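You operate a simulated robot arm through the tools that you are given. There is no shell and no other tool. Be economical: measure what you need, move in short steps, check, and stop when the job is done.

Carry out the task below with a simulated robot arm. There is one attempt and no reset: what you move stays moved.

Task
Set curd: stir one scoop from the clay pot into the warm milk.
Fine: purple scoop, till even, scoop back; glass lid on the glass bowl, wait till it has set, no spill.
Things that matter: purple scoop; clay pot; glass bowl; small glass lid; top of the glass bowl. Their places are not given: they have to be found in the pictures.

The check looks at the end state, three seconds after you hand in, the way a careful person would. Anything else that was tipped, shoved, dropped, spilled or broken makes it a failure. A push-on lid holds only when it is set on centred and level and pressed home; a screw cap is set on level and turned clockwise until tight.

Robot
A 7-joint arm with a two-finger parallel gripper, fixed in place. Base frame: the origin is at the foot of the arm, x ahead of it, y to its left, z up. Lengths are in cm, angles in degrees, forces in N, time in s.
With the tool pointing down near the work surface it reaches from about 46 to 92 cm from the base axis. Its first joint turns from -115.0 to 115.0 degrees. Payload 3.91 kg.
Tool frame: the origin (TCP) lies between the finger pads and is the grasp point; the fingertips stand 3 cm ahead of it; z points along the fingers, y is the line along which they close. The gripper opens to 11 cm. The fingers are 2 cm wide and 1 cm thick; the gripper's body (4.8 by 11.2 cm) begins 5.5 cm behind the TCP.
Orientation is that of the tool frame in the base frame, as a unit quaternion [x, y, z, w]. With the fingers straight down and closing along the base's y, the tool's x points along the base's -x, its y along +y and its z along -z.

Tools
- The arm moves only by the tool step_arm. Its arguments are lists of equal length, an entry for each row: "slide": the shift along the tool's x, y, z in cm, a list of three; "dr": the turn, a rotation vector about the tool's x, y, z in degrees, a list of three; "grip": the opening, from 0 (shut) to 1 (fully open). In form: {"slide": [[tx, ty, tz], ...], "dr": [[wx, wy, wz], ...], "grip": [grip, ...]}. A call has 1 to 12 rows; each row shifts and turns the commanded pose from where the row before left it, along the tool's axes as they then stand. A row lasts 0.2 s, in which the tool goes at most 5 cm and 8.6 degrees; a call with a longer step from one row to the next is refused whole, and so is a gripper value outside its range. A pose out of reach is approached as far as the arm can. The call stops where the force on the tool passes 40 N (or 10 N more than at its start, if that is more) or the arm is blocked; 0.2 s more then pass. Each finger travels about 15.3 cm/s and halts on what it meets, pressing with about 29 N; the grip force reading is that of the motor and also rises with nothing between the fingers. The clock runs only during rows and for 0.2 s after the last one: add rows that do not move to give the fingers time. The reply holds the time, the measured pose of the TCP, the force on the tool along the base axes, the opening and the grip force, in the units named above and with some noise.
- Cameras (640 x 400 px; columns grow to the right, rows downward): "scene" is fixed at [22.04, 65.1, 148.88]; the picture's right is [-0.63, -0.78, 0.00], its down [-0.44, 0.35, -0.83] and it looks along [0.64, -0.52, -0.56] (base axes); focal length 316 px, centre (320, 200). "wrist" rides on the gripper at [-3.6, 0, -5.7] in the tool frame; the picture's right is [0.00, -1.00, 0.00], its down [0.97, 0.00, -0.24] and it looks along [0.24, 0.00, 0.97] (tool axes); focal length 218 px, centre (320, 200).
- camera(camera): a new picture of that camera. The clock stands still meanwhile.
- raise_lower(by): slides the trunk up (or, below 0, down) by that many cm; the arm rides with it, the base frame stays. It gives what a move gives, with no picture.
- probe_pixels(camera, pixels): there is no depth. For up to 12 entries [column, row, z] of the newest picture of that camera ("zoom" is the newest enlarged one), the place [x, y] in the base frame at which the ray of that pixel passes the height z, good to about 0.2 cm. The clock stands still meanwhile.
- zoom(camera, box): a new picture of the part [left, top, right, bottom] of that camera's present view, enlarged. The clock stands still meanwhile.
- close_job(): hands the job in; it is judged then, once.

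Work in short steps. Measure before you move; look again where a grasp or a placing could have gone wrong, and mend it. You have 80 turns and 46 pictures in all, those below and enlarged ones among them. Open the gripper and draw the arm clear of the work before you hand the job in, unless the task says otherwise; then end with one line.

The tools are called after "Emit:" as a command line: name --argument value ..., lists and objects as JSON in quotes. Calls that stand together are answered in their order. step_arm: Moves the arm, as the interface text tells. Its arguments: {"type":"object","properties":{"slide":{"type":"array","items":{"type":"array","items":{"type":"number"}}},"dr":{"type":"array","items":{"type":"array","items":{"type":"number"}}},"grip":{"type":"array","items":{"type":"number"}}},"required":["slide","dr","grip"]} The other tools are called the same way: raise_lower (by) slides the trunk up or down; camera (camera) takes a picture; probe_pixels (camera, pixels) gives the place at which the rays of pixels pass given heights; zoom (camera, box) takes an enlarged picture of a part of a camera's view; close_job () hands the job in.

At the start:

```text
clock: 0.0
ee_pos: [55.51, -0.01, 115.71]
orientation: [-0.001, 1.0, 0.0, 0.0]
ft_force: [0.0, 0.2, -0.5]
width: 10.98
grip_force: 0.1
trunk travel left (down, up): [-67.5, 31.5]
```

scene: 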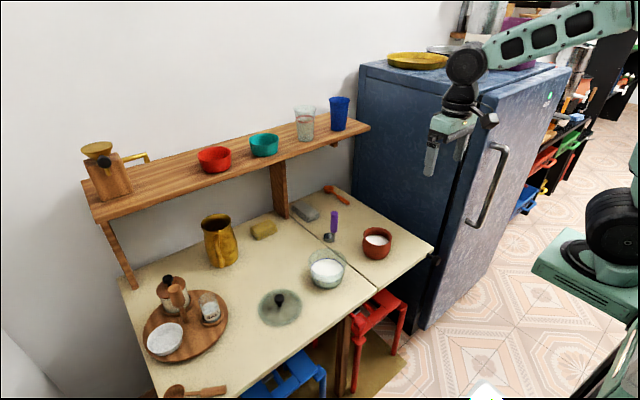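
wrist: 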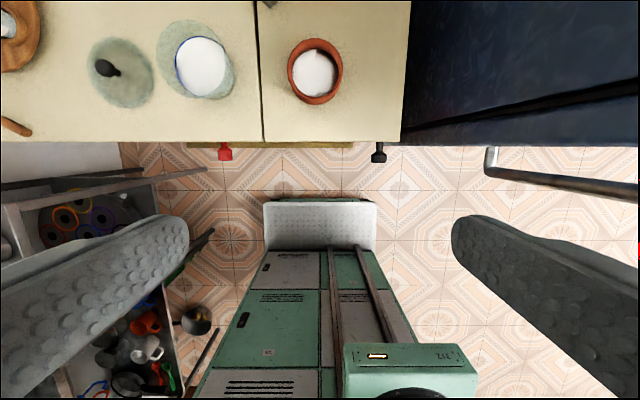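

The scene shows the purple-handled scoop near (333,225), the clay pot at (377,240), the glass bowl at (326,268) and the glass lid at (279,305). I'll zoom in to measure them.

Emit:
zoom --camera "scene" --box '[240, 180, 432, 330]'

Emit:
zoom --camera "wrist" --box '[60, 0, 380, 150]'

```text
2.67 times, centred on (336, 255) of scene
```

zoom: 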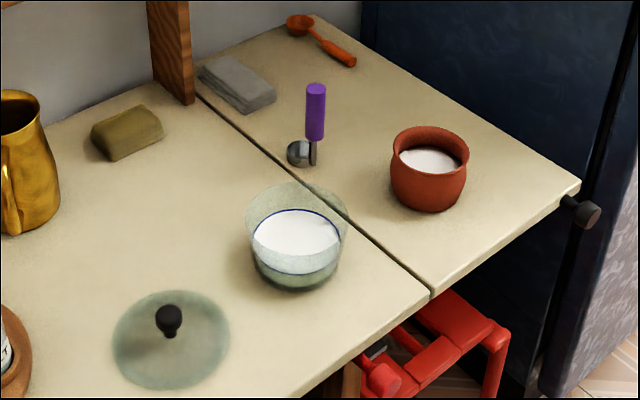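

```text
2.00 times, centred on (220, 75) of wrist
```

zoom: 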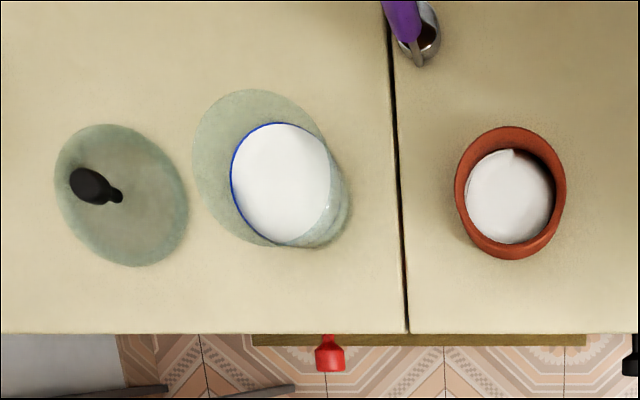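

I'll intersect rays from both views to locate each object and its height.

Emit:
probe_pixels --camera "scene" --pixels '[[280.5, 307.5, 74.5], [280, 305, 75], [327.4, 259.5, 82], [327.4, 259.5, 80], [377.3, 236.3, 82], [377.3, 236.3, 80], [334.5, 213, 88], [334.5, 213, 86], [333.4, 241.1, 74], [333.8, 231.8, 78], [328.5, 237.4, 75], [327, 282, 74]]'

Emit:
probe_pixels --camera "wrist" --pixels '[[121, 72.5, 74.5], [118, 98, 75], [168, 58, 82], [168, 58, 80], [315, 71, 82], [315, 71, 80], [269, 30, 74], [275, 19, 75.5], [260, 0, 84], [209, 85, 74]]'

```text
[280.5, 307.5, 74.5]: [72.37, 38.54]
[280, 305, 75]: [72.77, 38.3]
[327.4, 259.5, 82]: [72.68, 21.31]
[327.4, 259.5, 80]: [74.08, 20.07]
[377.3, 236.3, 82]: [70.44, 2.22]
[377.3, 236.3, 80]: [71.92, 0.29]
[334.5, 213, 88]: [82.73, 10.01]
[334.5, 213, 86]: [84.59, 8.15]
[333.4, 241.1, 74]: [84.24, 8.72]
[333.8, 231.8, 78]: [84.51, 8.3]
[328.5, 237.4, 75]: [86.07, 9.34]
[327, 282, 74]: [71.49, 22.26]
```

```text
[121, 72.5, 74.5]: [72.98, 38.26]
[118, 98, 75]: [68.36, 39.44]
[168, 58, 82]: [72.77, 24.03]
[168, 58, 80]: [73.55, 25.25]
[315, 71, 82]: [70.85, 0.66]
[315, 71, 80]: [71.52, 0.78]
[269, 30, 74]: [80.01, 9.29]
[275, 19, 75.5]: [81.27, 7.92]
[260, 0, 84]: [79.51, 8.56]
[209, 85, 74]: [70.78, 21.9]
```

The wrist zoom extends beyond the crop I assumed, so I'll probe in zoom pixels directly.

Emit:
probe_pixels --camera "zoom" --pixels '[[418, 65, 74], [428, 40, 75], [403, 20, 80], [403, 20, 82], [261, 168, 82], [261, 168, 80], [192, 165, 82], [330, 170, 82], [510, 192, 80.5], [455, 192, 80.5], [566, 192, 80.5], [116, 197, 75]]'

```text
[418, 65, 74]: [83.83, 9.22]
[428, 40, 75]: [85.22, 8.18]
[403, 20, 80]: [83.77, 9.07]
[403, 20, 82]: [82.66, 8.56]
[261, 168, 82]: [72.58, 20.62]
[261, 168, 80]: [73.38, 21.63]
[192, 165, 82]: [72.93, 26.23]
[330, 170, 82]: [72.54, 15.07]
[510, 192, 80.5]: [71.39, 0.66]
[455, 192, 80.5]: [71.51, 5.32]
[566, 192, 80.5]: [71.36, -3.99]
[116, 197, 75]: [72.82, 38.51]
```

Estimates so far: bowl rim centre (72.9, 21) at z≈81.5, pot centre (71.4, 0.7) with rim z≈80.4, scoop handle vertical at (84, 8.8) up to z≈86.5, and lid at (72.7, 38.4). Next I check where the shelf is before moving in.

Emit:
probe_pixels --camera "scene" --pixels '[[290, 217, 74], [136, 287, 74], [370, 128, 105], [370, 128, 110], [97, 218, 105], [97, 218, 110], [335, 145, 105], [432, 247, 74], [336, 192, 74]]'

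Emit:
step_arm --slide '[[-4, 2, 0], [-4, 2, 2], [-4, 2, 3], [-4, 2, 3], [-3, 0, 3], [0, 0, 0]]' --dr '[[0, 0, 0], [0, 0, 0], [0, 0, 0], [0, 0, 0], [0, 0, 0], [0, 0, 0]]' --grip '[1, 1, 1, 1, 1, 1]'

Emit:
camera --camera "wrist"

```text
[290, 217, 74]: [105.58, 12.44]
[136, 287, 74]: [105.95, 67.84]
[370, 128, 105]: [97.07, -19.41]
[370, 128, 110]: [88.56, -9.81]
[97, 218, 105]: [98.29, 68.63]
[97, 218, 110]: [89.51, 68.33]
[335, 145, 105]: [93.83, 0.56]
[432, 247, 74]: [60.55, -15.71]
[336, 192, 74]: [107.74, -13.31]
```

```text
refused: row 3 steps farther than a row can; nothing moved
```

```text
41 pictures are left
```

wrist: 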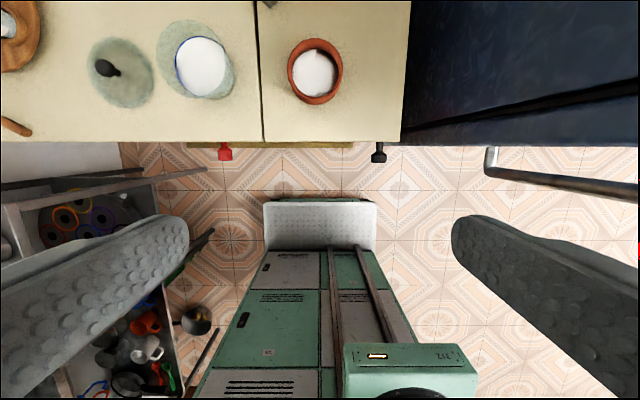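

The row was too long; the shelf's front edge is at x≈90–97, so I keep clear of it. I retry with shorter rows toward (75, 8, 102).

Emit:
step_arm --slide '[[-3.5, 1.5, 1.5], [-3.5, 1.5, 2.5], [-3.5, 1.5, 2.5], [-3.5, 1.5, 2.5], [-3, 1, 2.5], [-2.5, 1, 2], [0, 0, 0]]' --dr '[[0, 0, 0], [0, 0, 0], [0, 0, 0], [0, 0, 0], [0, 0, 0], [0, 0, 0], [0, 0, 0]]' --grip '[1, 1, 1, 1, 1, 1, 1]'

Emit:
camera --camera "wrist"

```text
clock: 1.6
ee_pos: [75.29, 7.9, 102.66]
orientation: [0.0, 1.0, 0.0, -0.001]
ft_force: [0.3, -0.1, -0.3]
width: 10.99
grip_force: 0.1
trunk travel left (down, up): [-67.5, 31.5]
```

```text
40 pictures are left
```

wrist: 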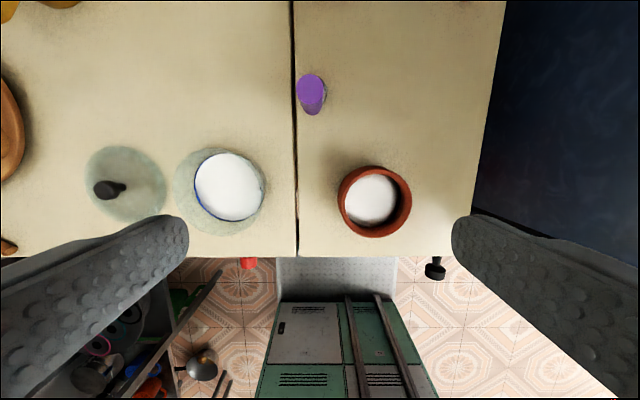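

Emit:
zoom --camera "wrist" --box '[270, 60, 430, 160]'

Emit:
zoom --camera "scene" --box '[300, 200, 396, 260]'

```text
4.00 times, centred on (350, 110) of wrist
```

zoom: 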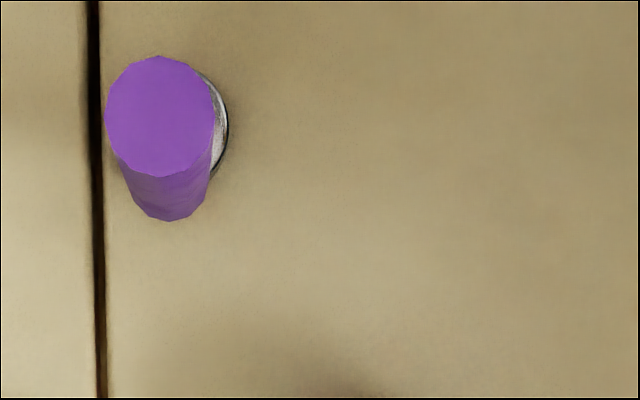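

```text
6.67 times, centred on (348, 230) of scene
```

zoom: 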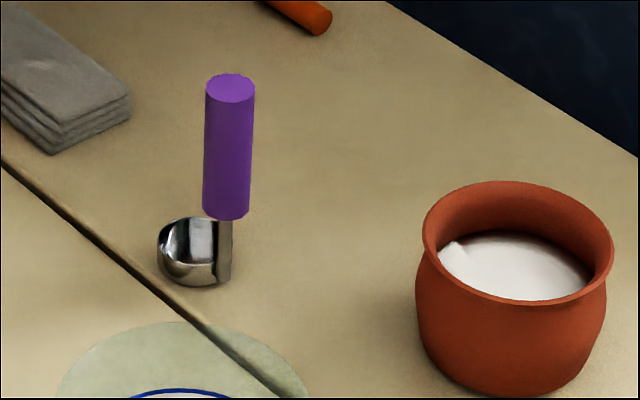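

The scoop stands with its handle vertical; the handle top centre is at wrist pixel (310, 88.8). I triangulate its top and bottom.

Emit:
probe_pixels --camera "wrist" --pixels '[[310, 88.8, 85], [310, 88.8, 86], [310, 88.8, 87], [312.5, 108, 78], [312.5, 108, 79], [326, 94, 76], [327, 94, 74.5], [324, 80, 75]]'

Emit:
probe_pixels --camera "scene" --pixels '[[334.5, 213.2, 85], [334.5, 213.2, 86], [334.5, 213.2, 87], [333.9, 232, 78], [333.9, 232, 79], [333.6, 242, 74], [328.5, 236, 76], [377, 240, 78], [377, 240, 77]]'

```text
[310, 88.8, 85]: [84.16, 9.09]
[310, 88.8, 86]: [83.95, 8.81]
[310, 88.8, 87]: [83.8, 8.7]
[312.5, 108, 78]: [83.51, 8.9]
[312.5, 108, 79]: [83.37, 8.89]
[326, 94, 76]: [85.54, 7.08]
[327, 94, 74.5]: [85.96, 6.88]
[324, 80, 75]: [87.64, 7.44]
```

```text
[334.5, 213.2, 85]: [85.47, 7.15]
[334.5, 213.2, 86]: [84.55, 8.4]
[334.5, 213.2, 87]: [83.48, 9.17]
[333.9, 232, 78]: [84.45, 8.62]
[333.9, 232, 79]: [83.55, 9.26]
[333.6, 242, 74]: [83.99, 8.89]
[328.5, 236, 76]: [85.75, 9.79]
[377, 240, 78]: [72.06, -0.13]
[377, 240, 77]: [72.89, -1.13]
```

The handle axis is at (83.9, 8.9), top z≈86.6, with the scoop's cup toward (+x, −y). I move above it and partly down, then check.

Emit:
step_arm --slide '[[-4.3, 0.5, 0], [-4.3, 0.5, 0], [0, 0, 4], [0, 0, 4], [0, 0, 2], [0, 0, 0]]' --dr '[[0, 0, 0], [0, 0, 0], [0, 0, 0], [0, 0, 0], [0, 0, 0], [0, 0, 0]]' --grip '[1, 1, 1, 1, 1, 1]'

Emit:
camera --camera "wrist"

Emit:
camera --camera "scene"

```text
clock: 3.0
ee_pos: [83.61, 8.33, 92.16]
orientation: [0.001, 1.0, 0.0, 0.0]
ft_force: [-0.8, 0.3, -0.5]
width: 10.99
grip_force: 0.0
trunk travel left (down, up): [-67.5, 31.5]
```

```text
37 pictures are left
```

wrist: 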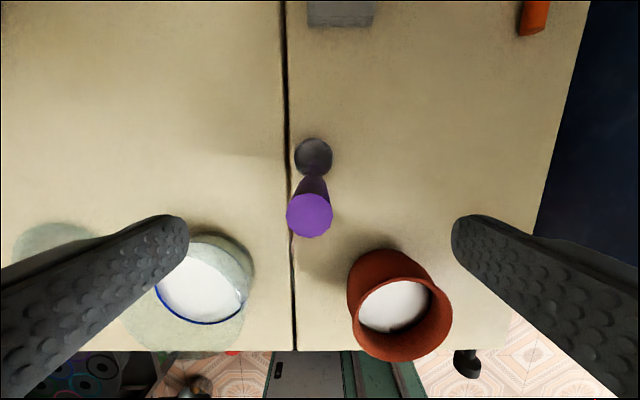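

```text
36 pictures are left
```

scene: 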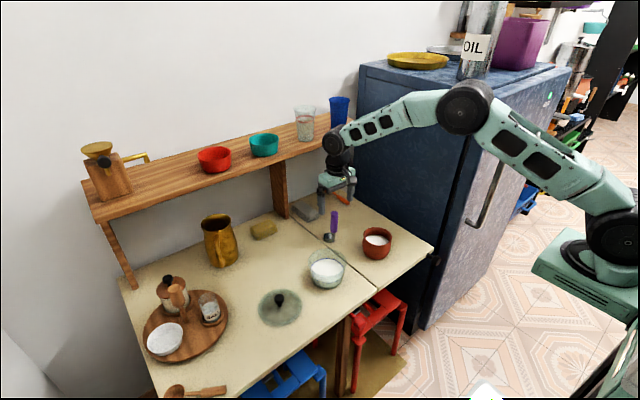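

The scoop is now clearly visible: handle top at (309, 215), cup at (313, 157). I measure again from here.

Emit:
probe_pixels --camera "wrist" --pixels '[[309, 215, 86.6], [287, 215, 86.6], [333, 215, 86.6], [314, 178, 78], [313, 157, 76], [294, 157, 76], [333, 157, 76], [313, 139, 76], [398, 306, 78.5], [403, 305, 80.4]]'

```text
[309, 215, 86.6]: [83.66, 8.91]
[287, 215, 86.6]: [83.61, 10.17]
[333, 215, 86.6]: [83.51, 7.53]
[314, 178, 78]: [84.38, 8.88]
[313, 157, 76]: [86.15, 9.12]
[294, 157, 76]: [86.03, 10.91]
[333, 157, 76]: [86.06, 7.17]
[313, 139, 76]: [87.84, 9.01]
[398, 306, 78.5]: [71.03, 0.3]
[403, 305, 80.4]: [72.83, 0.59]
```

Handle centre is (83.7, 8.9) and the cup lies directly +x by about 2.4 cm. I descend and close on the handle.

Emit:
step_arm --slide '[[-0.1, 0.55, 0], [0, 0, 3], [0, 0, 3], [0, 0, 2.9], [0, 0, 0], [0, 0, 0], [0, 0, 0], [0, 0, 0]]' --dr '[[0, 0, 0], [0, 0, 0], [0, 0, 0], [0, 0, 0], [0, 0, 0], [0, 0, 0], [0, 0, 0], [0, 0, 0]]' --grip '[1, 1, 1, 1, 0.5, 0.2, 0.1, 0.1]'

Emit:
camera --camera "wrist"

```text
clock: 4.8
ee_pos: [83.67, 9.47, 83.26]
orientation: [0.0, 1.0, 0.0, -0.001]
ft_force: [0.5, 0.9, 0.0]
width: 2.36
grip_force: 29.2
trunk travel left (down, up): [-67.5, 31.5]
```

```text
35 pictures are left
```

wrist: 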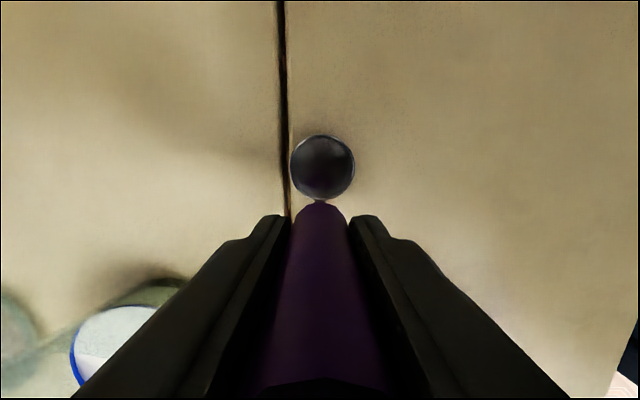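

The scoop is gripped (width 2.36) with the cup at (323, 167). I lift straight up and check it's held.

Emit:
probe_pixels --camera "wrist" --pixels '[[323, 167, 76], [323, 135, 76], [323, 199, 76], [323, 167, 77]]'

Emit:
step_arm --slide '[[0, 0, -2], [0, 0, -3], [0, 0, -3], [0, 0, -3], [0, 0, -1], [0, 0, 0]]' --dr '[[0, 0, 0], [0, 0, 0], [0, 0, 0], [0, 0, 0], [0, 0, 0], [0, 0, 0]]' --grip '[0.1, 0.1, 0.1, 0.1, 0.1, 0.1]'

Emit:
zoom --camera "scene" --box '[272, 140, 432, 260]'

```text
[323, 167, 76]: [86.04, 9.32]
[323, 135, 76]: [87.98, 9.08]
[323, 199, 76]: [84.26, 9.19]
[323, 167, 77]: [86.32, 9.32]
```

```text
clock: 6.2
ee_pos: [83.79, 9.51, 95.31]
orientation: [0.0, 1.0, 0.0, -0.001]
ft_force: [-0.7, -0.2, -0.8]
width: 2.32
grip_force: 29.2
trunk travel left (down, up): [-67.5, 31.5]
```

```text
3.33 times, centred on (352, 200) of scene
```

zoom: 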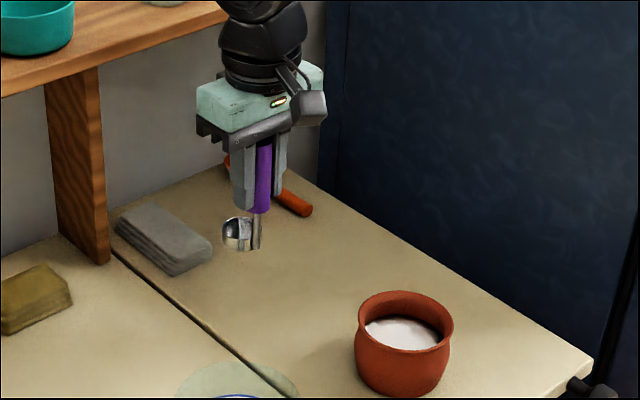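

The scoop is held upright. I carry it level to above the clay pot and look.

Emit:
step_arm --slide '[[2.85, -1.72, 0], [2.85, -1.72, 0], [2.85, -1.72, 0], [2.85, -1.72, 0], [2.85, -1.72, 0], [0, 0, 2], [0, 0, 2], [0, 0, 0]]' --dr '[[0, 0, 0], [0, 0, 0], [0, 0, 0], [0, 0, 0], [0, 0, 0], [0, 0, 0], [0, 0, 0], [0, 0, 0]]' --grip '[0.1, 0.1, 0.1, 0.1, 0.1, 0.1, 0.1, 0.1]'

Emit:
camera --camera "wrist"

Emit:
zoom --camera "scene" --box '[312, 170, 440, 266]'

```text
clock: 8.0
ee_pos: [69.41, 0.95, 91.31]
orientation: [0.0, 1.0, 0.0, 0.0]
ft_force: [-0.6, 0.0, -0.6]
width: 2.32
grip_force: 29.2
trunk travel left (down, up): [-67.5, 31.5]
```

```text
33 pictures are left
```

wrist: 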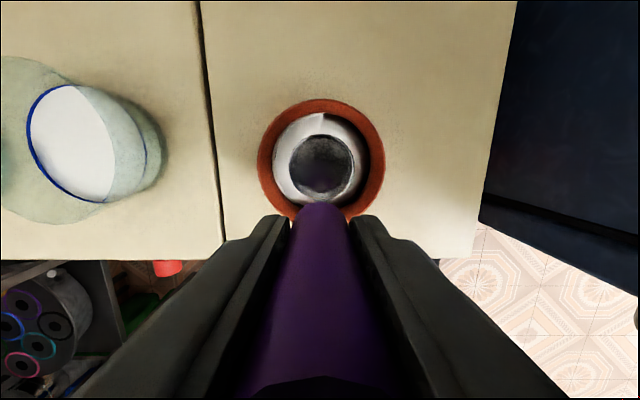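

```text
4.17 times, centred on (376, 218) of scene
```

zoom: 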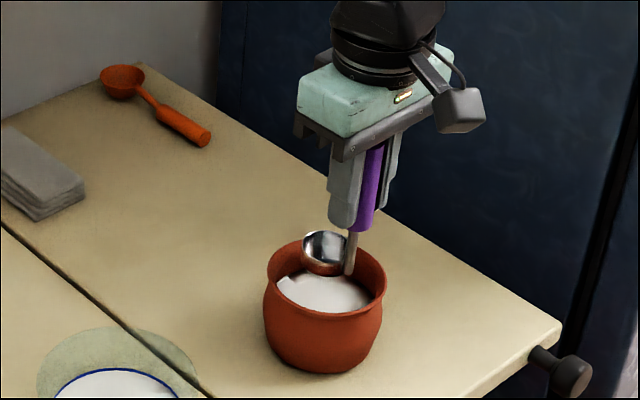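

The cup hangs centred over the pot; I check the pot's rim edges in this view before dipping.

Emit:
probe_pixels --camera "wrist" --pixels '[[258, 160, 80.4], [385, 160, 80.4], [321, 98, 80.4], [322, 167, 84], [271, 165, 80.4], [374, 165, 80.4], [321, 113, 80.4]]'

```text
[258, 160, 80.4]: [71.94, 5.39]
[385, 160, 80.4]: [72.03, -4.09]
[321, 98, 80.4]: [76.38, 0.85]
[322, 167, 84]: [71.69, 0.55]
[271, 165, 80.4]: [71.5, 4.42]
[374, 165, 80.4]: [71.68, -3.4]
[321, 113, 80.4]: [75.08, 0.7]
```

Pot centre ≈ (71.6, 0.65), inner radius ≈3.7, and the cup clears all round. I dip 6.2 cm slowly, watching the force.

Emit:
step_arm --slide '[[0, 0, 1.5], [0, 0, 1.5], [0, 0, 1.2], [0, 0, 1.0], [0, 0, 0.6], [0, 0, 0.4], [-0.4, 0, 0], [0, 0, 0]]' --dr '[[0, 0, 0], [0, 0, 0], [0, 0, 0], [0, 0, 0], [0, 0, 0], [0, 0, 0], [0, 0, 0], [0, 0, 0]]' --grip '[0.1, 0.1, 0.1, 0.1, 0.1, 0.1, 0.1, 0.1]'

Emit:
zoom --camera "scene" --box '[328, 190, 424, 262]'

```text
clock: 9.8
ee_pos: [69.88, 0.82, 85.21]
orientation: [0.001, 1.0, -0.001, -0.001]
ft_force: [-0.3, 0.8, -0.9]
width: 2.34
grip_force: 29.4
trunk travel left (down, up): [-67.5, 31.5]
```

```text
5.56 times, centred on (376, 226) of scene
```

zoom: 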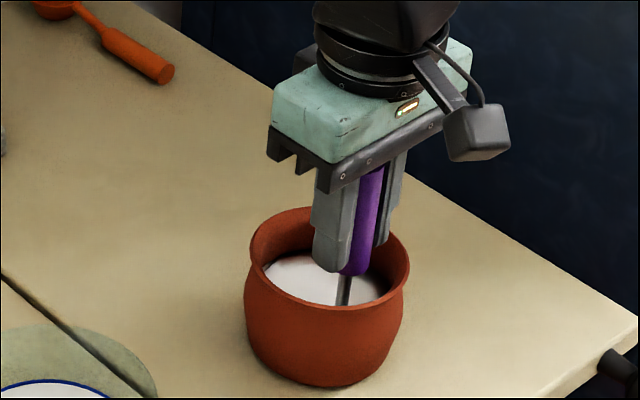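

The cup is fully beneath the curd surface. I raise it slowly and straight up, to look at the load.

Emit:
step_arm --slide '[[0, 0, 0], [0, 0, -0.5], [0, 0, -0.7], [0, 0, -0.8], [0, 0, -0.8], [0, 0, -1], [0, 0, -1.2], [0, 0, -1.2], [0, 0, 0]]' --dr '[[0, 0, 0], [0, 0, 0], [0, 0, 0], [0, 0, 0], [0, 0, 0], [0, 0, 0], [0, 0, 0], [0, 0, 0], [0, 0, 0]]' --grip '[0.1, 0.1, 0.1, 0.1, 0.1, 0.1, 0.1, 0.1, 0.1]'

Emit:
camera --camera "wrist"

```text
clock: 11.8
ee_pos: [70.05, 0.84, 91.3]
orientation: [-0.001, 1.0, 0.0, 0.0]
ft_force: [0.5, 0.1, -0.7]
width: 2.33
grip_force: 28.8
trunk travel left (down, up): [-67.5, 31.5]
```

```text
30 pictures are left
```

wrist: 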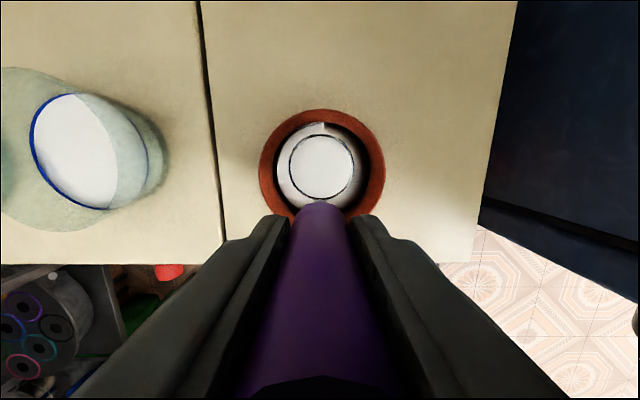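

The cup is full of curd. I raise 3 cm and carry it smoothly and level over to the glass bowl.

Emit:
step_arm --slide '[[0, 0, -1], [0, 0, -1.5], [0, 0, -0.8], [0, 1, 0], [0, 1.8, 0], [0, 2.4, 0], [0, 2.6, 0], [0, 2.6, 0], [0, 2.4, 0], [0, 1.8, 0], [0, 1.2, 0], [0, 0.6, 0]]' --dr '[[0, 0, 0], [0, 0, 0], [0, 0, 0], [0, 0, 0], [0, 0, 0], [0, 0, 0], [0, 0, 0], [0, 0, 0], [0, 0, 0], [0, 0, 0], [0, 0, 0], [0, 0, 0]]' --grip '[0.1, 0.1, 0.1, 0.1, 0.1, 0.1, 0.1, 0.1, 0.1, 0.1, 0.1, 0.1]'

Emit:
camera --camera "wrist"

```text
clock: 14.4
ee_pos: [69.86, 17.19, 94.46]
orientation: [0.001, 1.0, 0.0, -0.001]
ft_force: [0.1, 0.0, -0.5]
width: 2.34
grip_force: 28.7
trunk travel left (down, up): [-67.5, 31.5]
```

```text
29 pictures are left
```

wrist: 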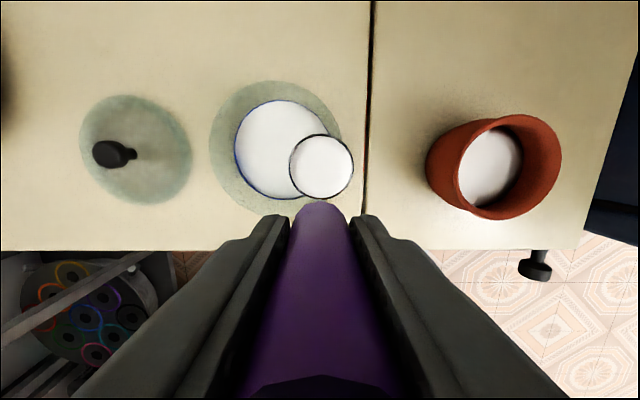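

Still full. The bowl's rim spans about columns 209–343 and rows 81–215; I measure its centre from here.

Emit:
probe_pixels --camera "wrist" --pixels '[[276, 148, 81.5], [209, 150, 81.5], [343, 150, 81.5], [276, 81, 81.5], [235, 149, 78], [283, 100, 78], [275, 199, 78]]'

Emit:
zoom --camera "scene" --box '[272, 220, 384, 304]'

```text
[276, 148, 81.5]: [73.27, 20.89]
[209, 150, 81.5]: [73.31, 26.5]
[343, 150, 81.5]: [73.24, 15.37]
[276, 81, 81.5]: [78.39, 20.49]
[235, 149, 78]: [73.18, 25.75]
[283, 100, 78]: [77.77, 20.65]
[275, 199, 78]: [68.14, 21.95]
```

```text
4.76 times, centred on (328, 262) of scene
```

zoom: 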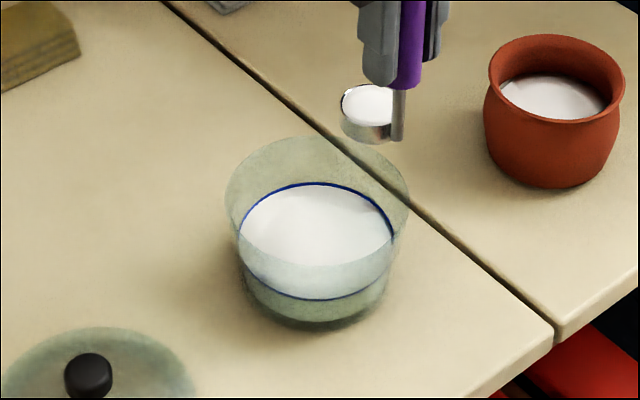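

Bowl centre is (73.1, 20.95), rim radius 5.55, milk level about 77.5. I centre the cup over it and lower it partway to just above the milk.

Emit:
step_arm --slide '[[-0.2, 0.8, 0], [-0.4, 1.6, 0], [-0.3, 1.2, 0], [0, 0.2, 0.5], [0, 0, 1.5], [0, 0, 2], [0, 0, 1.5], [0, 0, 0.5], [0, 0, 0]]' --dr '[[0, 0, 0], [0, 0, 0], [0, 0, 0], [0, 0, 0], [0, 0, 0], [0, 0, 0], [0, 0, 0], [0, 0, 0], [0, 0, 0]]' --grip '[0.1, 0.1, 0.1, 0.1, 0.1, 0.1, 0.1, 0.1, 0.1]'

Emit:
zoom --camera "scene" --box '[272, 220, 384, 304]'

```text
clock: 16.4
ee_pos: [70.91, 21.07, 88.68]
orientation: [0.0, 1.0, 0.0, 0.0]
ft_force: [-0.9, 0.3, -0.5]
width: 2.36
grip_force: 28.7
trunk travel left (down, up): [-67.5, 31.5]
```

```text
4.76 times, centred on (328, 262) of scene
```

zoom: 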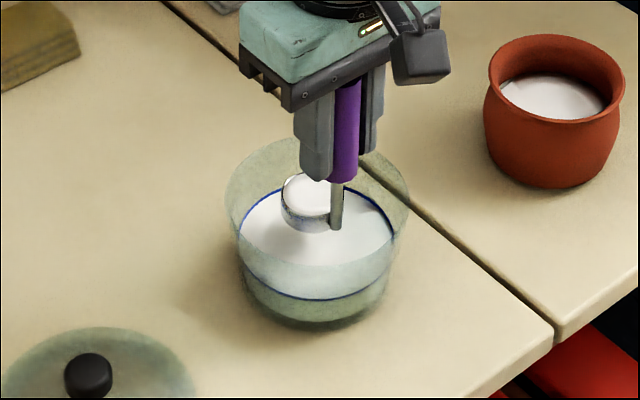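

The cup is inside the rim, just above the milk. I lower it slowly into the milk until submerged.

Emit:
step_arm --slide '[[-0.1, 0, 0.6], [-0.1, 0, 0.8], [0, 0, 0.8], [0, 0, 0.7], [0, 0, 0.6], [0, 0, 0.4], [0, 0, 0]]' --dr '[[0, 0, 0], [0, 0, 0], [0, 0, 0], [0, 0, 0], [0, 0, 0], [0, 0, 0], [0, 0, 0]]' --grip '[0.1, 0.1, 0.1, 0.1, 0.1, 0.1, 0.1]'

Emit:
zoom --camera "scene" --box '[272, 220, 384, 304]'

```text
clock: 18.0
ee_pos: [71.06, 21.16, 84.61]
orientation: [0.0, 1.0, -0.001, 0.0]
ft_force: [-0.5, 0.9, -1.0]
width: 2.34
grip_force: 29.6
trunk travel left (down, up): [-67.5, 31.5]
```

```text
4.76 times, centred on (328, 262) of scene
```

zoom: 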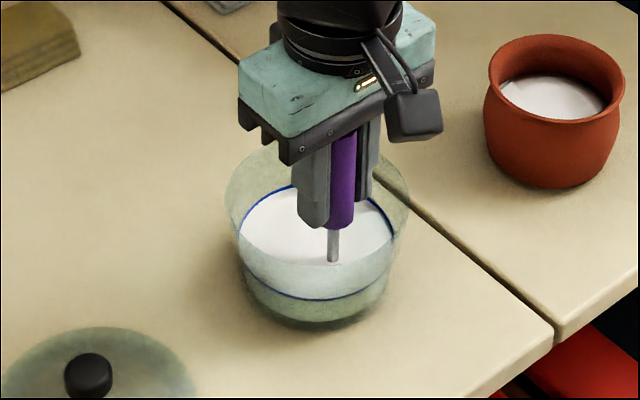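

Submerged without contact. Now I stir in circles of radius 1.3 cm, well within the bowl wall.

Emit:
step_arm --slide '[[1.3, 0, 0], [-0.38, 0.92, 0], [-0.92, 0.38, 0], [-0.92, -0.38, 0], [-0.38, -0.92, 0], [0.38, -0.92, 0], [0.92, -0.38, 0], [0.92, 0.38, 0], [0.38, 0.92, 0], [-0.38, 0.92, 0], [-0.92, 0.38, 0], [-0.92, -0.38, 0]]' --dr '[[0, 0, 0], [0, 0, 0], [0, 0, 0], [0, 0, 0], [0, 0, 0], [0, 0, 0], [0, 0, 0], [0, 0, 0], [0, 0, 0], [0, 0, 0], [0, 0, 0], [0, 0, 0]]' --grip '[0.1, 0.1, 0.1, 0.1, 0.1, 0.1, 0.1, 0.1, 0.1, 0.1, 0.1, 0.1]'

Emit:
zoom --camera "scene" --box '[272, 220, 384, 304]'

```text
clock: 20.6
ee_pos: [71.98, 22.07, 84.88]
orientation: [0.0, 1.0, 0.0, 0.0]
ft_force: [-0.6, -0.2, -1.4]
width: 2.37
grip_force: 29.5
trunk travel left (down, up): [-67.5, 31.5]
```

```text
4.76 times, centred on (328, 262) of scene
```

zoom: 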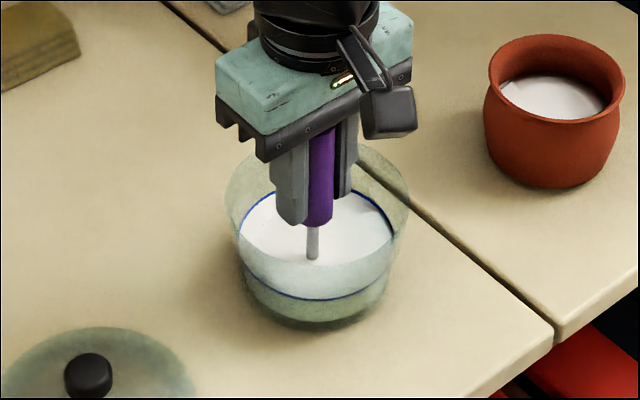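

Stirring runs smoothly with no contact. I continue the circles.

Emit:
step_arm --slide '[[-0.38, -0.92, 0], [0.38, -0.92, 0], [0.92, -0.38, 0], [0.92, 0.38, 0], [0.38, 0.92, 0], [-0.38, 0.92, 0], [-0.92, 0.38, 0], [-0.92, -0.38, 0], [-0.38, -0.92, 0], [0.38, -0.92, 0], [0.92, -0.38, 0], [0.92, 0.38, 0]]' --dr '[[0, 0, 0], [0, 0, 0], [0, 0, 0], [0, 0, 0], [0, 0, 0], [0, 0, 0], [0, 0, 0], [0, 0, 0], [0, 0, 0], [0, 0, 0], [0, 0, 0], [0, 0, 0]]' --grip '[0.1, 0.1, 0.1, 0.1, 0.1, 0.1, 0.1, 0.1, 0.1, 0.1, 0.1, 0.1]'

Emit:
step_arm --slide '[[0.38, 0.92, 0], [-0.38, 0.92, 0], [-0.92, 0.38, 0], [-0.92, -0.38, 0], [-0.38, -0.92, 0], [0.38, -0.92, 0], [0.92, -0.38, 0], [0.92, 0.38, 0], [0.38, 0.92, 0], [-1.3, 0, 0], [0, 0, 0]]' --dr '[[0, 0, 0], [0, 0, 0], [0, 0, 0], [0, 0, 0], [0, 0, 0], [0, 0, 0], [0, 0, 0], [0, 0, 0], [0, 0, 0], [0, 0, 0], [0, 0, 0]]' --grip '[0.1, 0.1, 0.1, 0.1, 0.1, 0.1, 0.1, 0.1, 0.1, 0.1, 0.1]'

```text
clock: 23.2
ee_pos: [70.03, 20.27, 84.76]
orientation: [0.001, 1.0, 0.0, 0.0]
ft_force: [-0.2, -0.4, -0.7]
width: 2.34
grip_force: 28.6
trunk travel left (down, up): [-67.5, 31.5]
```

```text
clock: 25.6
ee_pos: [70.89, 21.08, 84.62]
orientation: [0.0, 1.0, 0.001, 0.0]
ft_force: [0.0, 0.4, -1.7]
width: 2.3
grip_force: 28.6
trunk travel left (down, up): [-67.5, 31.5]
```

Back at the bowl centre after about four rounds. I raise the scoop slowly to just above the milk, inside the rim, and see what's left in the cup.

Emit:
step_arm --slide '[[0, 0, -0.6], [0, 0, -0.8], [0, 0, -1], [0, 0, -1], [0, 0, -1], [0, 0, -1], [0, 0, 0]]' --dr '[[0, 0, 0], [0, 0, 0], [0, 0, 0], [0, 0, 0], [0, 0, 0], [0, 0, 0], [0, 0, 0]]' --grip '[0.1, 0.1, 0.1, 0.1, 0.1, 0.1, 0.1]'

Emit:
zoom --camera "wrist" --box '[192, 60, 448, 220]'

Emit:
zoom --camera "scene" --box '[272, 220, 384, 304]'

```text
clock: 27.2
ee_pos: [71.07, 21.12, 90.08]
orientation: [0.0, 1.0, 0.0, 0.0]
ft_force: [-0.6, -0.9, -1.1]
width: 2.35
grip_force: 29.0
trunk travel left (down, up): [-67.5, 31.5]
```

```text
2.50 times, centred on (320, 140) of wrist
```

zoom: 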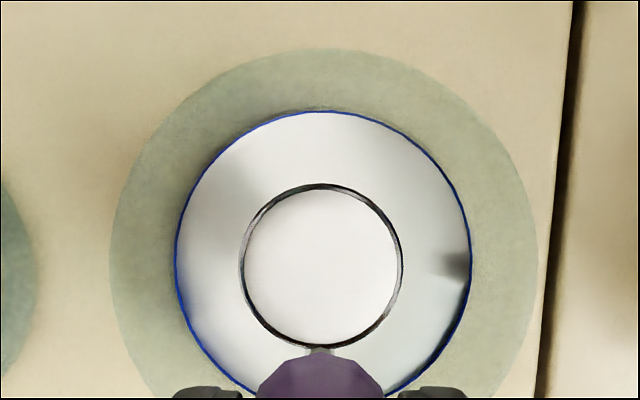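

```text
4.76 times, centred on (328, 262) of scene
```

zoom: 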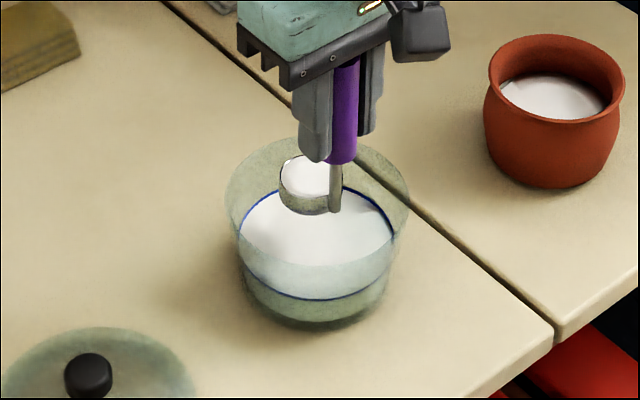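

The cup comes out still full, so it must be tipped out. I raise 2.5 cm and tilt about the cup itself, handle leaning toward the robot, watching reachability; first 51°.

Emit:
step_arm --slide '[[0, 0, -1], [0, 0, -1.5], [1.186, 0, 0.437], [1.186, 0, 0.437], [1.186, 0, 0.437], [1.186, 0, 0.437], [1.186, 0, 0.437], [1.186, 0, 0.437], [0, 0, 0]]' --dr '[[0, 0, 0], [0, 0, 0], [0, -8.5, 0], [0, -8.5, 0], [0, -8.5, 0], [0, -8.5, 0], [0, -8.5, 0], [0, -8.5, 0], [0, 0, 0]]' --grip '[0.1, 0.1, 0.1, 0.1, 0.1, 0.1, 0.1, 0.1, 0.1]'

Emit:
zoom --camera "scene" --box '[256, 180, 416, 300]'

```text
clock: 29.2
ee_pos: [65.44, 20.78, 87.87]
orientation: [0.0, 0.902, -0.001, 0.431]
ft_force: [-0.3, -0.1, -1.1]
width: 2.35
grip_force: 28.7
trunk travel left (down, up): [-67.5, 31.5]
```

```text
3.33 times, centred on (336, 240) of scene
```

zoom: 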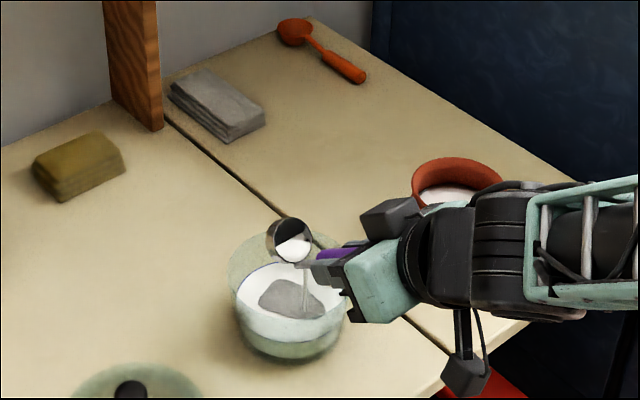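

The curd is pouring into the bowl (grey patch on the milk). I hold to let it drain, then tilt on to ~85° while rising a little.

Emit:
step_arm --slide '[[0, 0, 0], [0, 0, 0], [0, 0, 0], [0, 0, 0], [0.62, 0, 0.25], [0.62, 0, 0.25], [0.62, 0, 0.25], [0.62, 0, 0.25], [0, 0, 0], [0, 0, 0], [0, 0, 0], [0, 0, 0]]' --dr '[[0, 0, 0], [0, 0, 0], [0, 0, 0], [0, 0, 0], [0, -8.5, 0], [0, -8.5, 0], [0, -8.5, 0], [0, -8.5, 0], [0, 0, 0], [0, 0, 0], [0, 0, 0], [0, 0, 0]]' --grip '[0.1, 0.1, 0.1, 0.1, 0.1, 0.1, 0.1, 0.1, 0.1, 0.1, 0.1, 0.1]'

Emit:
zoom --camera "scene" --box '[256, 180, 416, 300]'

```text
clock: 30.9
ee_pos: [67.31, 19.38, 91.56]
orientation: [0.131, 0.783, 0.043, 0.606]
ft_force: [-0.8, 0.2, -0.9]
width: 2.34
grip_force: 29.0
trunk travel left (down, up): [-67.5, 31.5]
stopped in row 8: the arm was blocked; the commanded pose is now the measured one
```

```text
3.33 times, centred on (336, 240) of scene
```

zoom: 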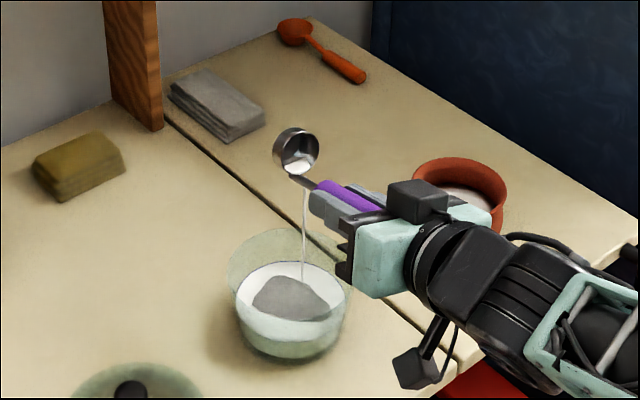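

The arm hit a joint limit at ~75° tilt, but the stream is still falling in the bowl. I shift the cup ~1 cm back and 2 cm toward +y to centre it, and let it drain.

Emit:
step_arm --slide '[[0.25, 0.59, -0.38], [0.25, 0.59, -0.38], [0.25, 0.59, -0.38], [0, 0, 0], [0, 0, 0], [0, 0, 0], [0, 0, 0], [0, 0, 0], [0, 0, 0], [0, 0, 0]]' --dr '[[0, 0, 0], [0, 0, 0], [0, 0, 0], [0, 0, 0], [0, 0, 0], [0, 0, 0], [0, 0, 0], [0, 0, 0], [0, 0, 0], [0, 0, 0]]' --grip '[0.1, 0.1, 0.1, 0.1, 0.1, 0.1, 0.1, 0.1, 0.1, 0.1]'

Emit:
zoom --camera "scene" --box '[256, 180, 416, 300]'

```text
clock: 33.1
ee_pos: [67.77, 19.51, 92.53]
orientation: [0.163, 0.78, 0.04, 0.602]
ft_force: [-0.4, 3.4, -0.3]
width: 2.33
grip_force: 29.0
trunk travel left (down, up): [-67.5, 31.5]
```

```text
3.33 times, centred on (336, 240) of scene
```

zoom: 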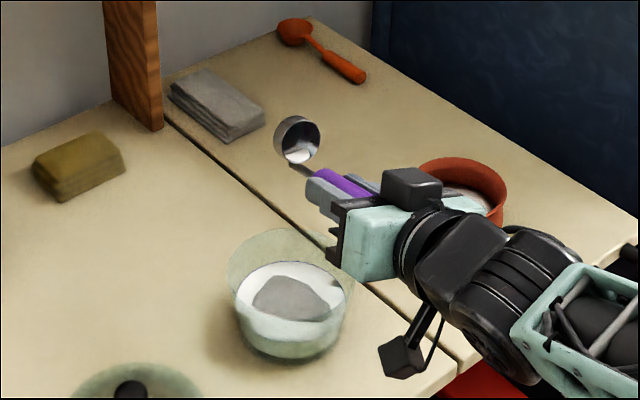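

The cup is nearly drained, with a bit of residue, and the arm is at its limit. I tilt back upright pivoting on the cup, then read the pose.

Emit:
step_arm --slide '[[-1.238, 0, -0.257], [-1.238, 0, -0.257], [-1.238, 0, -0.257], [-1.238, 0, -0.257], [-1.238, 0, -0.257], [-1.238, 0, -0.257], [-1.238, 0, -0.257], [-1.238, 0, -0.257], [0, 0, 0], [0, 0, 0]]' --dr '[[0, 8.5, 0], [0, 8.5, 0], [0, 8.5, 0], [0, 8.5, 0], [0, 8.5, 0], [0, 8.5, 0], [0, 8.5, 0], [0, 8.5, 0], [0, 0, 0], [0, 0, 0]]' --grip '[0.1, 0.1, 0.1, 0.1, 0.1, 0.1, 0.1, 0.1, 0.1, 0.1]'

Emit:
camera --camera "wrist"

```text
clock: 35.3
ee_pos: [71.26, 19.66, 99.36]
orientation: [0.077, 0.989, 0.113, 0.063]
ft_force: [-0.2, -0.5, -0.9]
width: 2.35
grip_force: 29.0
trunk travel left (down, up): [-67.5, 31.5]
```

```text
19 pictures are left
```

wrist: 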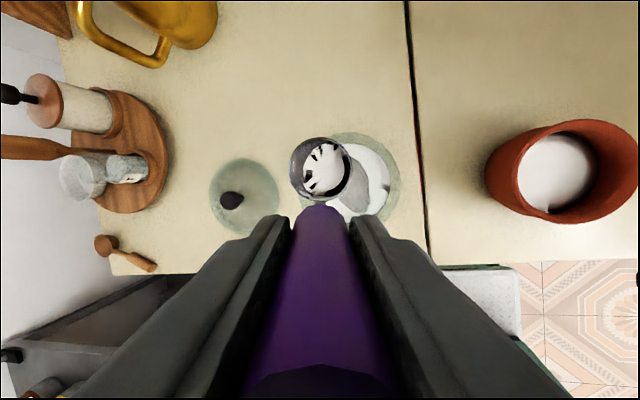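

Residue is left in the cup and the tool has a small residual roll. I square it up and rise; I'll then lower the trunk to gain tilt range for a fuller pour.

Emit:
step_arm --slide '[[0, 0, 0], [0, 0, 0], [0, 0, 0], [0, 0, -2], [0, 0, -3], [0, 0, -3], [0, 0, -3], [0, 0, -1], [0, 0, 0]]' --dr '[[4.32, 2.4, -2.94], [4.32, 2.4, -2.94], [4.32, 2.4, -2.94], [0, 0, 0], [0, 0, 0], [0, 0, 0], [0, 0, 0], [0, 0, 0], [0, 0, 0]]' --grip '[0.1, 0.1, 0.1, 0.1, 0.1, 0.1, 0.1, 0.1, 0.1]'

Emit:
raise_lower --by -12

```text
clock: 37.3
ee_pos: [71.39, 19.72, 111.39]
orientation: [-0.001, 1.0, 0.001, 0.002]
ft_force: [-0.2, -0.2, -1.1]
width: 2.33
grip_force: 28.5
trunk travel left (down, up): [-67.5, 31.5]
```

```text
clock: 38.8
ee_pos: [71.37, 19.79, 99.49]
orientation: [0.0, 1.0, 0.0, 0.001]
ft_force: [-0.5, 0.9, -0.6]
width: 2.34
grip_force: 29.2
trunk travel left (down, up): [-55.5, 43.5]
```

That works. I do it once more for another 12 cm.

Emit:
step_arm --slide '[[0, 0.4, -2], [0, 0.4, -3], [0, 0.4, -3], [0, 0, -3], [0, 0, -1], [0, 0, 0]]' --dr '[[0, 0, 0], [0, 0, 0], [0, 0, 0], [0, 0, 0], [0, 0, 0], [0, 0, 0]]' --grip '[0.1, 0.1, 0.1, 0.1, 0.1, 0.1]'

Emit:
raise_lower --by -15

```text
clock: 40.2
ee_pos: [71.4, 20.78, 111.4]
orientation: [0.0, 1.0, 0.001, 0.002]
ft_force: [0.1, 0.1, -1.1]
width: 2.31
grip_force: 29.9
trunk travel left (down, up): [-55.5, 43.5]
```

```text
clock: 42.0
ee_pos: [71.4, 20.8, 96.24]
orientation: [0.0, 1.0, 0.001, 0.002]
ft_force: [-0.6, 0.0, -1.1]
width: 2.32
grip_force: 29.0
trunk travel left (down, up): [-40.5, 58.5]
```

Now with the arm riding lower, I tilt the cup over the bowl to about 94°, pivoting on the cup.

Emit:
step_arm --slide '[[0, 0, -2], [1.186, 0, 0.437], [1.186, 0, 0.437], [1.186, 0, 0.437], [1.186, 0, 0.437], [1.186, 0, 0.437], [1.186, 0, 0.437], [1.186, 0, 0.437], [1.186, 0, 0.437], [1.186, 0, 0.437], [1.186, 0, 0.437], [1.186, 0, 0.437]]' --dr '[[0, 0, 0], [0, -8.5, 0], [0, -8.5, 0], [0, -8.5, 0], [0, -8.5, 0], [0, -8.5, 0], [0, -8.5, 0], [0, -8.5, 0], [0, -8.5, 0], [0, -8.5, 0], [0, -8.5, 0], [0, -8.5, 0]]' --grip '[0.1, 0.1, 0.1, 0.1, 0.1, 0.1, 0.1, 0.1, 0.1, 0.1, 0.1, 0.1]'

Emit:
zoom --camera "scene" --box '[256, 180, 416, 300]'

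```text
clock: 44.5
ee_pos: [65.53, 20.89, 87.02]
orientation: [0.001, 0.684, 0.001, 0.73]
ft_force: [0.0, 0.0, -1.1]
width: 2.34
grip_force: 28.9
trunk travel left (down, up): [-40.5, 58.5]
```

```text
3.33 times, centred on (336, 240) of scene
```

zoom: 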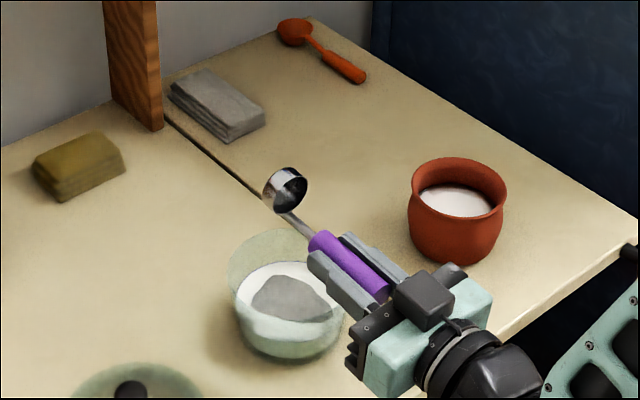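

Tilt worked with no blocking and the cup looks empty. I rotate back upright, reversing the pivot.

Emit:
step_arm --slide '[[0, 0, 0], [-1.238, 0, -0.257], [-1.238, 0, -0.257], [-1.238, 0, -0.257], [-1.238, 0, -0.257], [-1.238, 0, -0.257], [-1.238, 0, -0.257], [-1.238, 0, -0.257], [-1.238, 0, -0.257], [-1.238, 0, -0.257], [-1.238, 0, -0.257], [-1.238, 0, -0.257]]' --dr '[[0, 0, 0], [0, 8.5, 0], [0, 8.5, 0], [0, 8.5, 0], [0, 8.5, 0], [0, 8.5, 0], [0, 8.5, 0], [0, 8.5, 0], [0, 8.5, 0], [0, 8.5, 0], [0, 8.5, 0], [0, 8.5, 0]]' --grip '[0.1, 0.1, 0.1, 0.1, 0.1, 0.1, 0.1, 0.1, 0.1, 0.1, 0.1, 0.1]'

Emit:
zoom --camera "wrist" --box '[192, 60, 448, 220]'

```text
clock: 47.1
ee_pos: [71.43, 20.84, 98.49]
orientation: [-0.001, 1.0, 0.001, 0.001]
ft_force: [-0.8, 0.0, 0.2]
width: 2.3
grip_force: 29.1
trunk travel left (down, up): [-40.5, 58.5]
```

```text
2.50 times, centred on (320, 140) of wrist
```

zoom: 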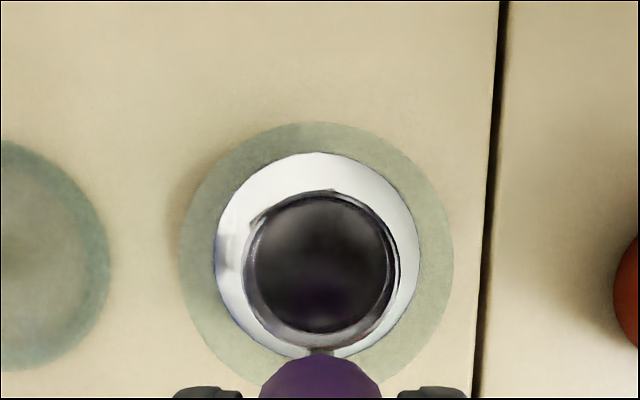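

The cup is clean and empty. I lower it so its bottom is dipped about 1 cm but its rim stays above the milk, so it stirs without refilling.

Emit:
step_arm --slide '[[0.4, 0.3, 2], [0, 0, 3], [0, 0, 3], [0, 0, 2], [0, 0, 1], [0, 0, 0.8], [0, 0, 0.7], [0, 0, 0]]' --dr '[[0, 0, 0], [0, 0, 0], [0, 0, 0], [0, 0, 0], [0, 0, 0], [0, 0, 0], [0, 0, 0], [0, 0, 0]]' --grip '[0.1, 0.1, 0.1, 0.1, 0.1, 0.1, 0.1, 0.1]'

Emit:
zoom --camera "scene" --box '[272, 220, 384, 304]'

```text
clock: 49.0
ee_pos: [71.23, 21.09, 85.98]
orientation: [0.0, 1.0, 0.0, 0.002]
ft_force: [0.4, 0.5, -0.9]
width: 2.33
grip_force: 28.7
trunk travel left (down, up): [-40.5, 58.5]
```

```text
4.76 times, centred on (328, 262) of scene
```

zoom: 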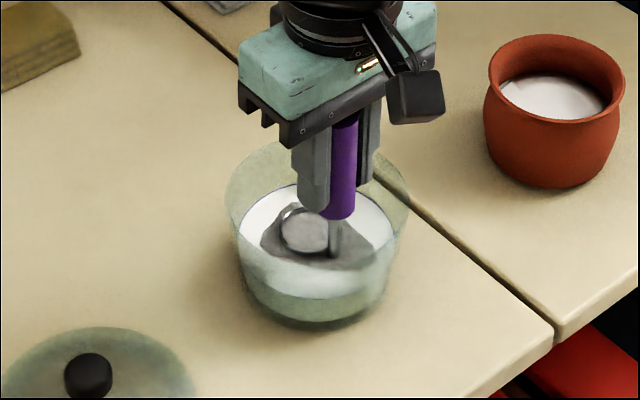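

The rim appears right at the surface, so it is filling anyway; I go to full stirring depth and stir, and will tip it out again afterwards.

Emit:
step_arm --slide '[[0, 0, 0.7], [0, 0, 0.6], [1.3, 0, 0], [-0.38, 0.92, 0], [-0.92, 0.38, 0], [-0.92, -0.38, 0], [-0.38, -0.92, 0], [0.38, -0.92, 0], [0.92, -0.38, 0], [0.92, 0.38, 0], [0.38, 0.92, 0]]' --dr '[[0, 0, 0], [0, 0, 0], [0, 0, 0], [0, 0, 0], [0, 0, 0], [0, 0, 0], [0, 0, 0], [0, 0, 0], [0, 0, 0], [0, 0, 0], [0, 0, 0]]' --grip '[0.1, 0.1, 0.1, 0.1, 0.1, 0.1, 0.1, 0.1, 0.1, 0.1, 0.1]'

Emit:
step_arm --slide '[[-0.38, 0.92, 0], [-0.92, 0.38, 0], [-0.92, -0.38, 0], [-0.38, -0.92, 0], [0.38, -0.92, 0], [0.92, -0.38, 0], [0.92, 0.38, 0], [0.38, 0.92, 0], [-0.38, 0.92, 0], [-0.92, 0.38, 0], [-0.92, -0.38, 0], [-0.38, -0.92, 0]]' --dr '[[0, 0, 0], [0, 0, 0], [0, 0, 0], [0, 0, 0], [0, 0, 0], [0, 0, 0], [0, 0, 0], [0, 0, 0], [0, 0, 0], [0, 0, 0], [0, 0, 0], [0, 0, 0]]' --grip '[0.1, 0.1, 0.1, 0.1, 0.1, 0.1, 0.1, 0.1, 0.1, 0.1, 0.1, 0.1]'

Emit:
step_arm --slide '[[0.38, -0.92, 0], [0.92, -0.38, 0], [0.92, 0.38, 0], [0.38, 0.92, 0], [-0.38, 0.92, 0], [-0.92, 0.38, 0], [-0.92, -0.38, 0], [-0.38, -0.92, 0], [0.38, -0.92, 0], [0.92, -0.38, 0], [0.92, 0.38, 0], [0.38, 0.92, 0]]' --dr '[[0, 0, 0], [0, 0, 0], [0, 0, 0], [0, 0, 0], [0, 0, 0], [0, 0, 0], [0, 0, 0], [0, 0, 0], [0, 0, 0], [0, 0, 0], [0, 0, 0], [0, 0, 0]]' --grip '[0.1, 0.1, 0.1, 0.1, 0.1, 0.1, 0.1, 0.1, 0.1, 0.1, 0.1, 0.1]'

Emit:
zoom --camera "scene" --box '[272, 220, 384, 304]'

```text
clock: 51.4
ee_pos: [69.82, 20.99, 84.51]
orientation: [0.001, 1.0, 0.0, 0.003]
ft_force: [-0.2, -0.5, -0.9]
width: 2.35
grip_force: 28.8
trunk travel left (down, up): [-40.5, 58.5]
```

```text
clock: 54.0
ee_pos: [72.22, 21.11, 84.53]
orientation: [0.001, 1.0, 0.001, 0.002]
ft_force: [-0.2, 0.6, -0.6]
width: 2.35
grip_force: 29.3
trunk travel left (down, up): [-40.5, 58.5]
```

```text
clock: 56.5
ee_pos: [69.68, 21.14, 84.47]
orientation: [0.0, 1.0, 0.0, 0.002]
ft_force: [0.5, 0.1, -0.7]
width: 2.37
grip_force: 28.9
trunk travel left (down, up): [-40.5, 58.5]
```

```text
4.76 times, centred on (328, 262) of scene
```

zoom: 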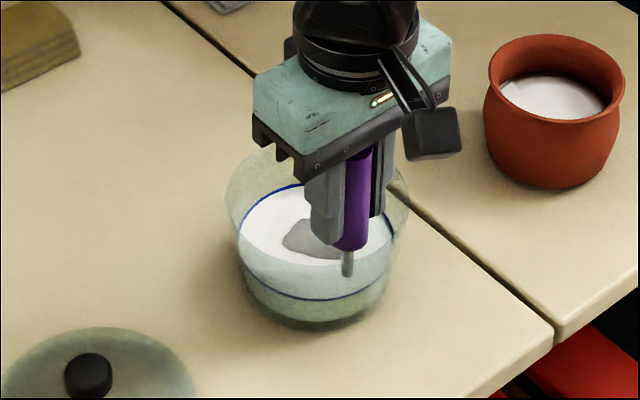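

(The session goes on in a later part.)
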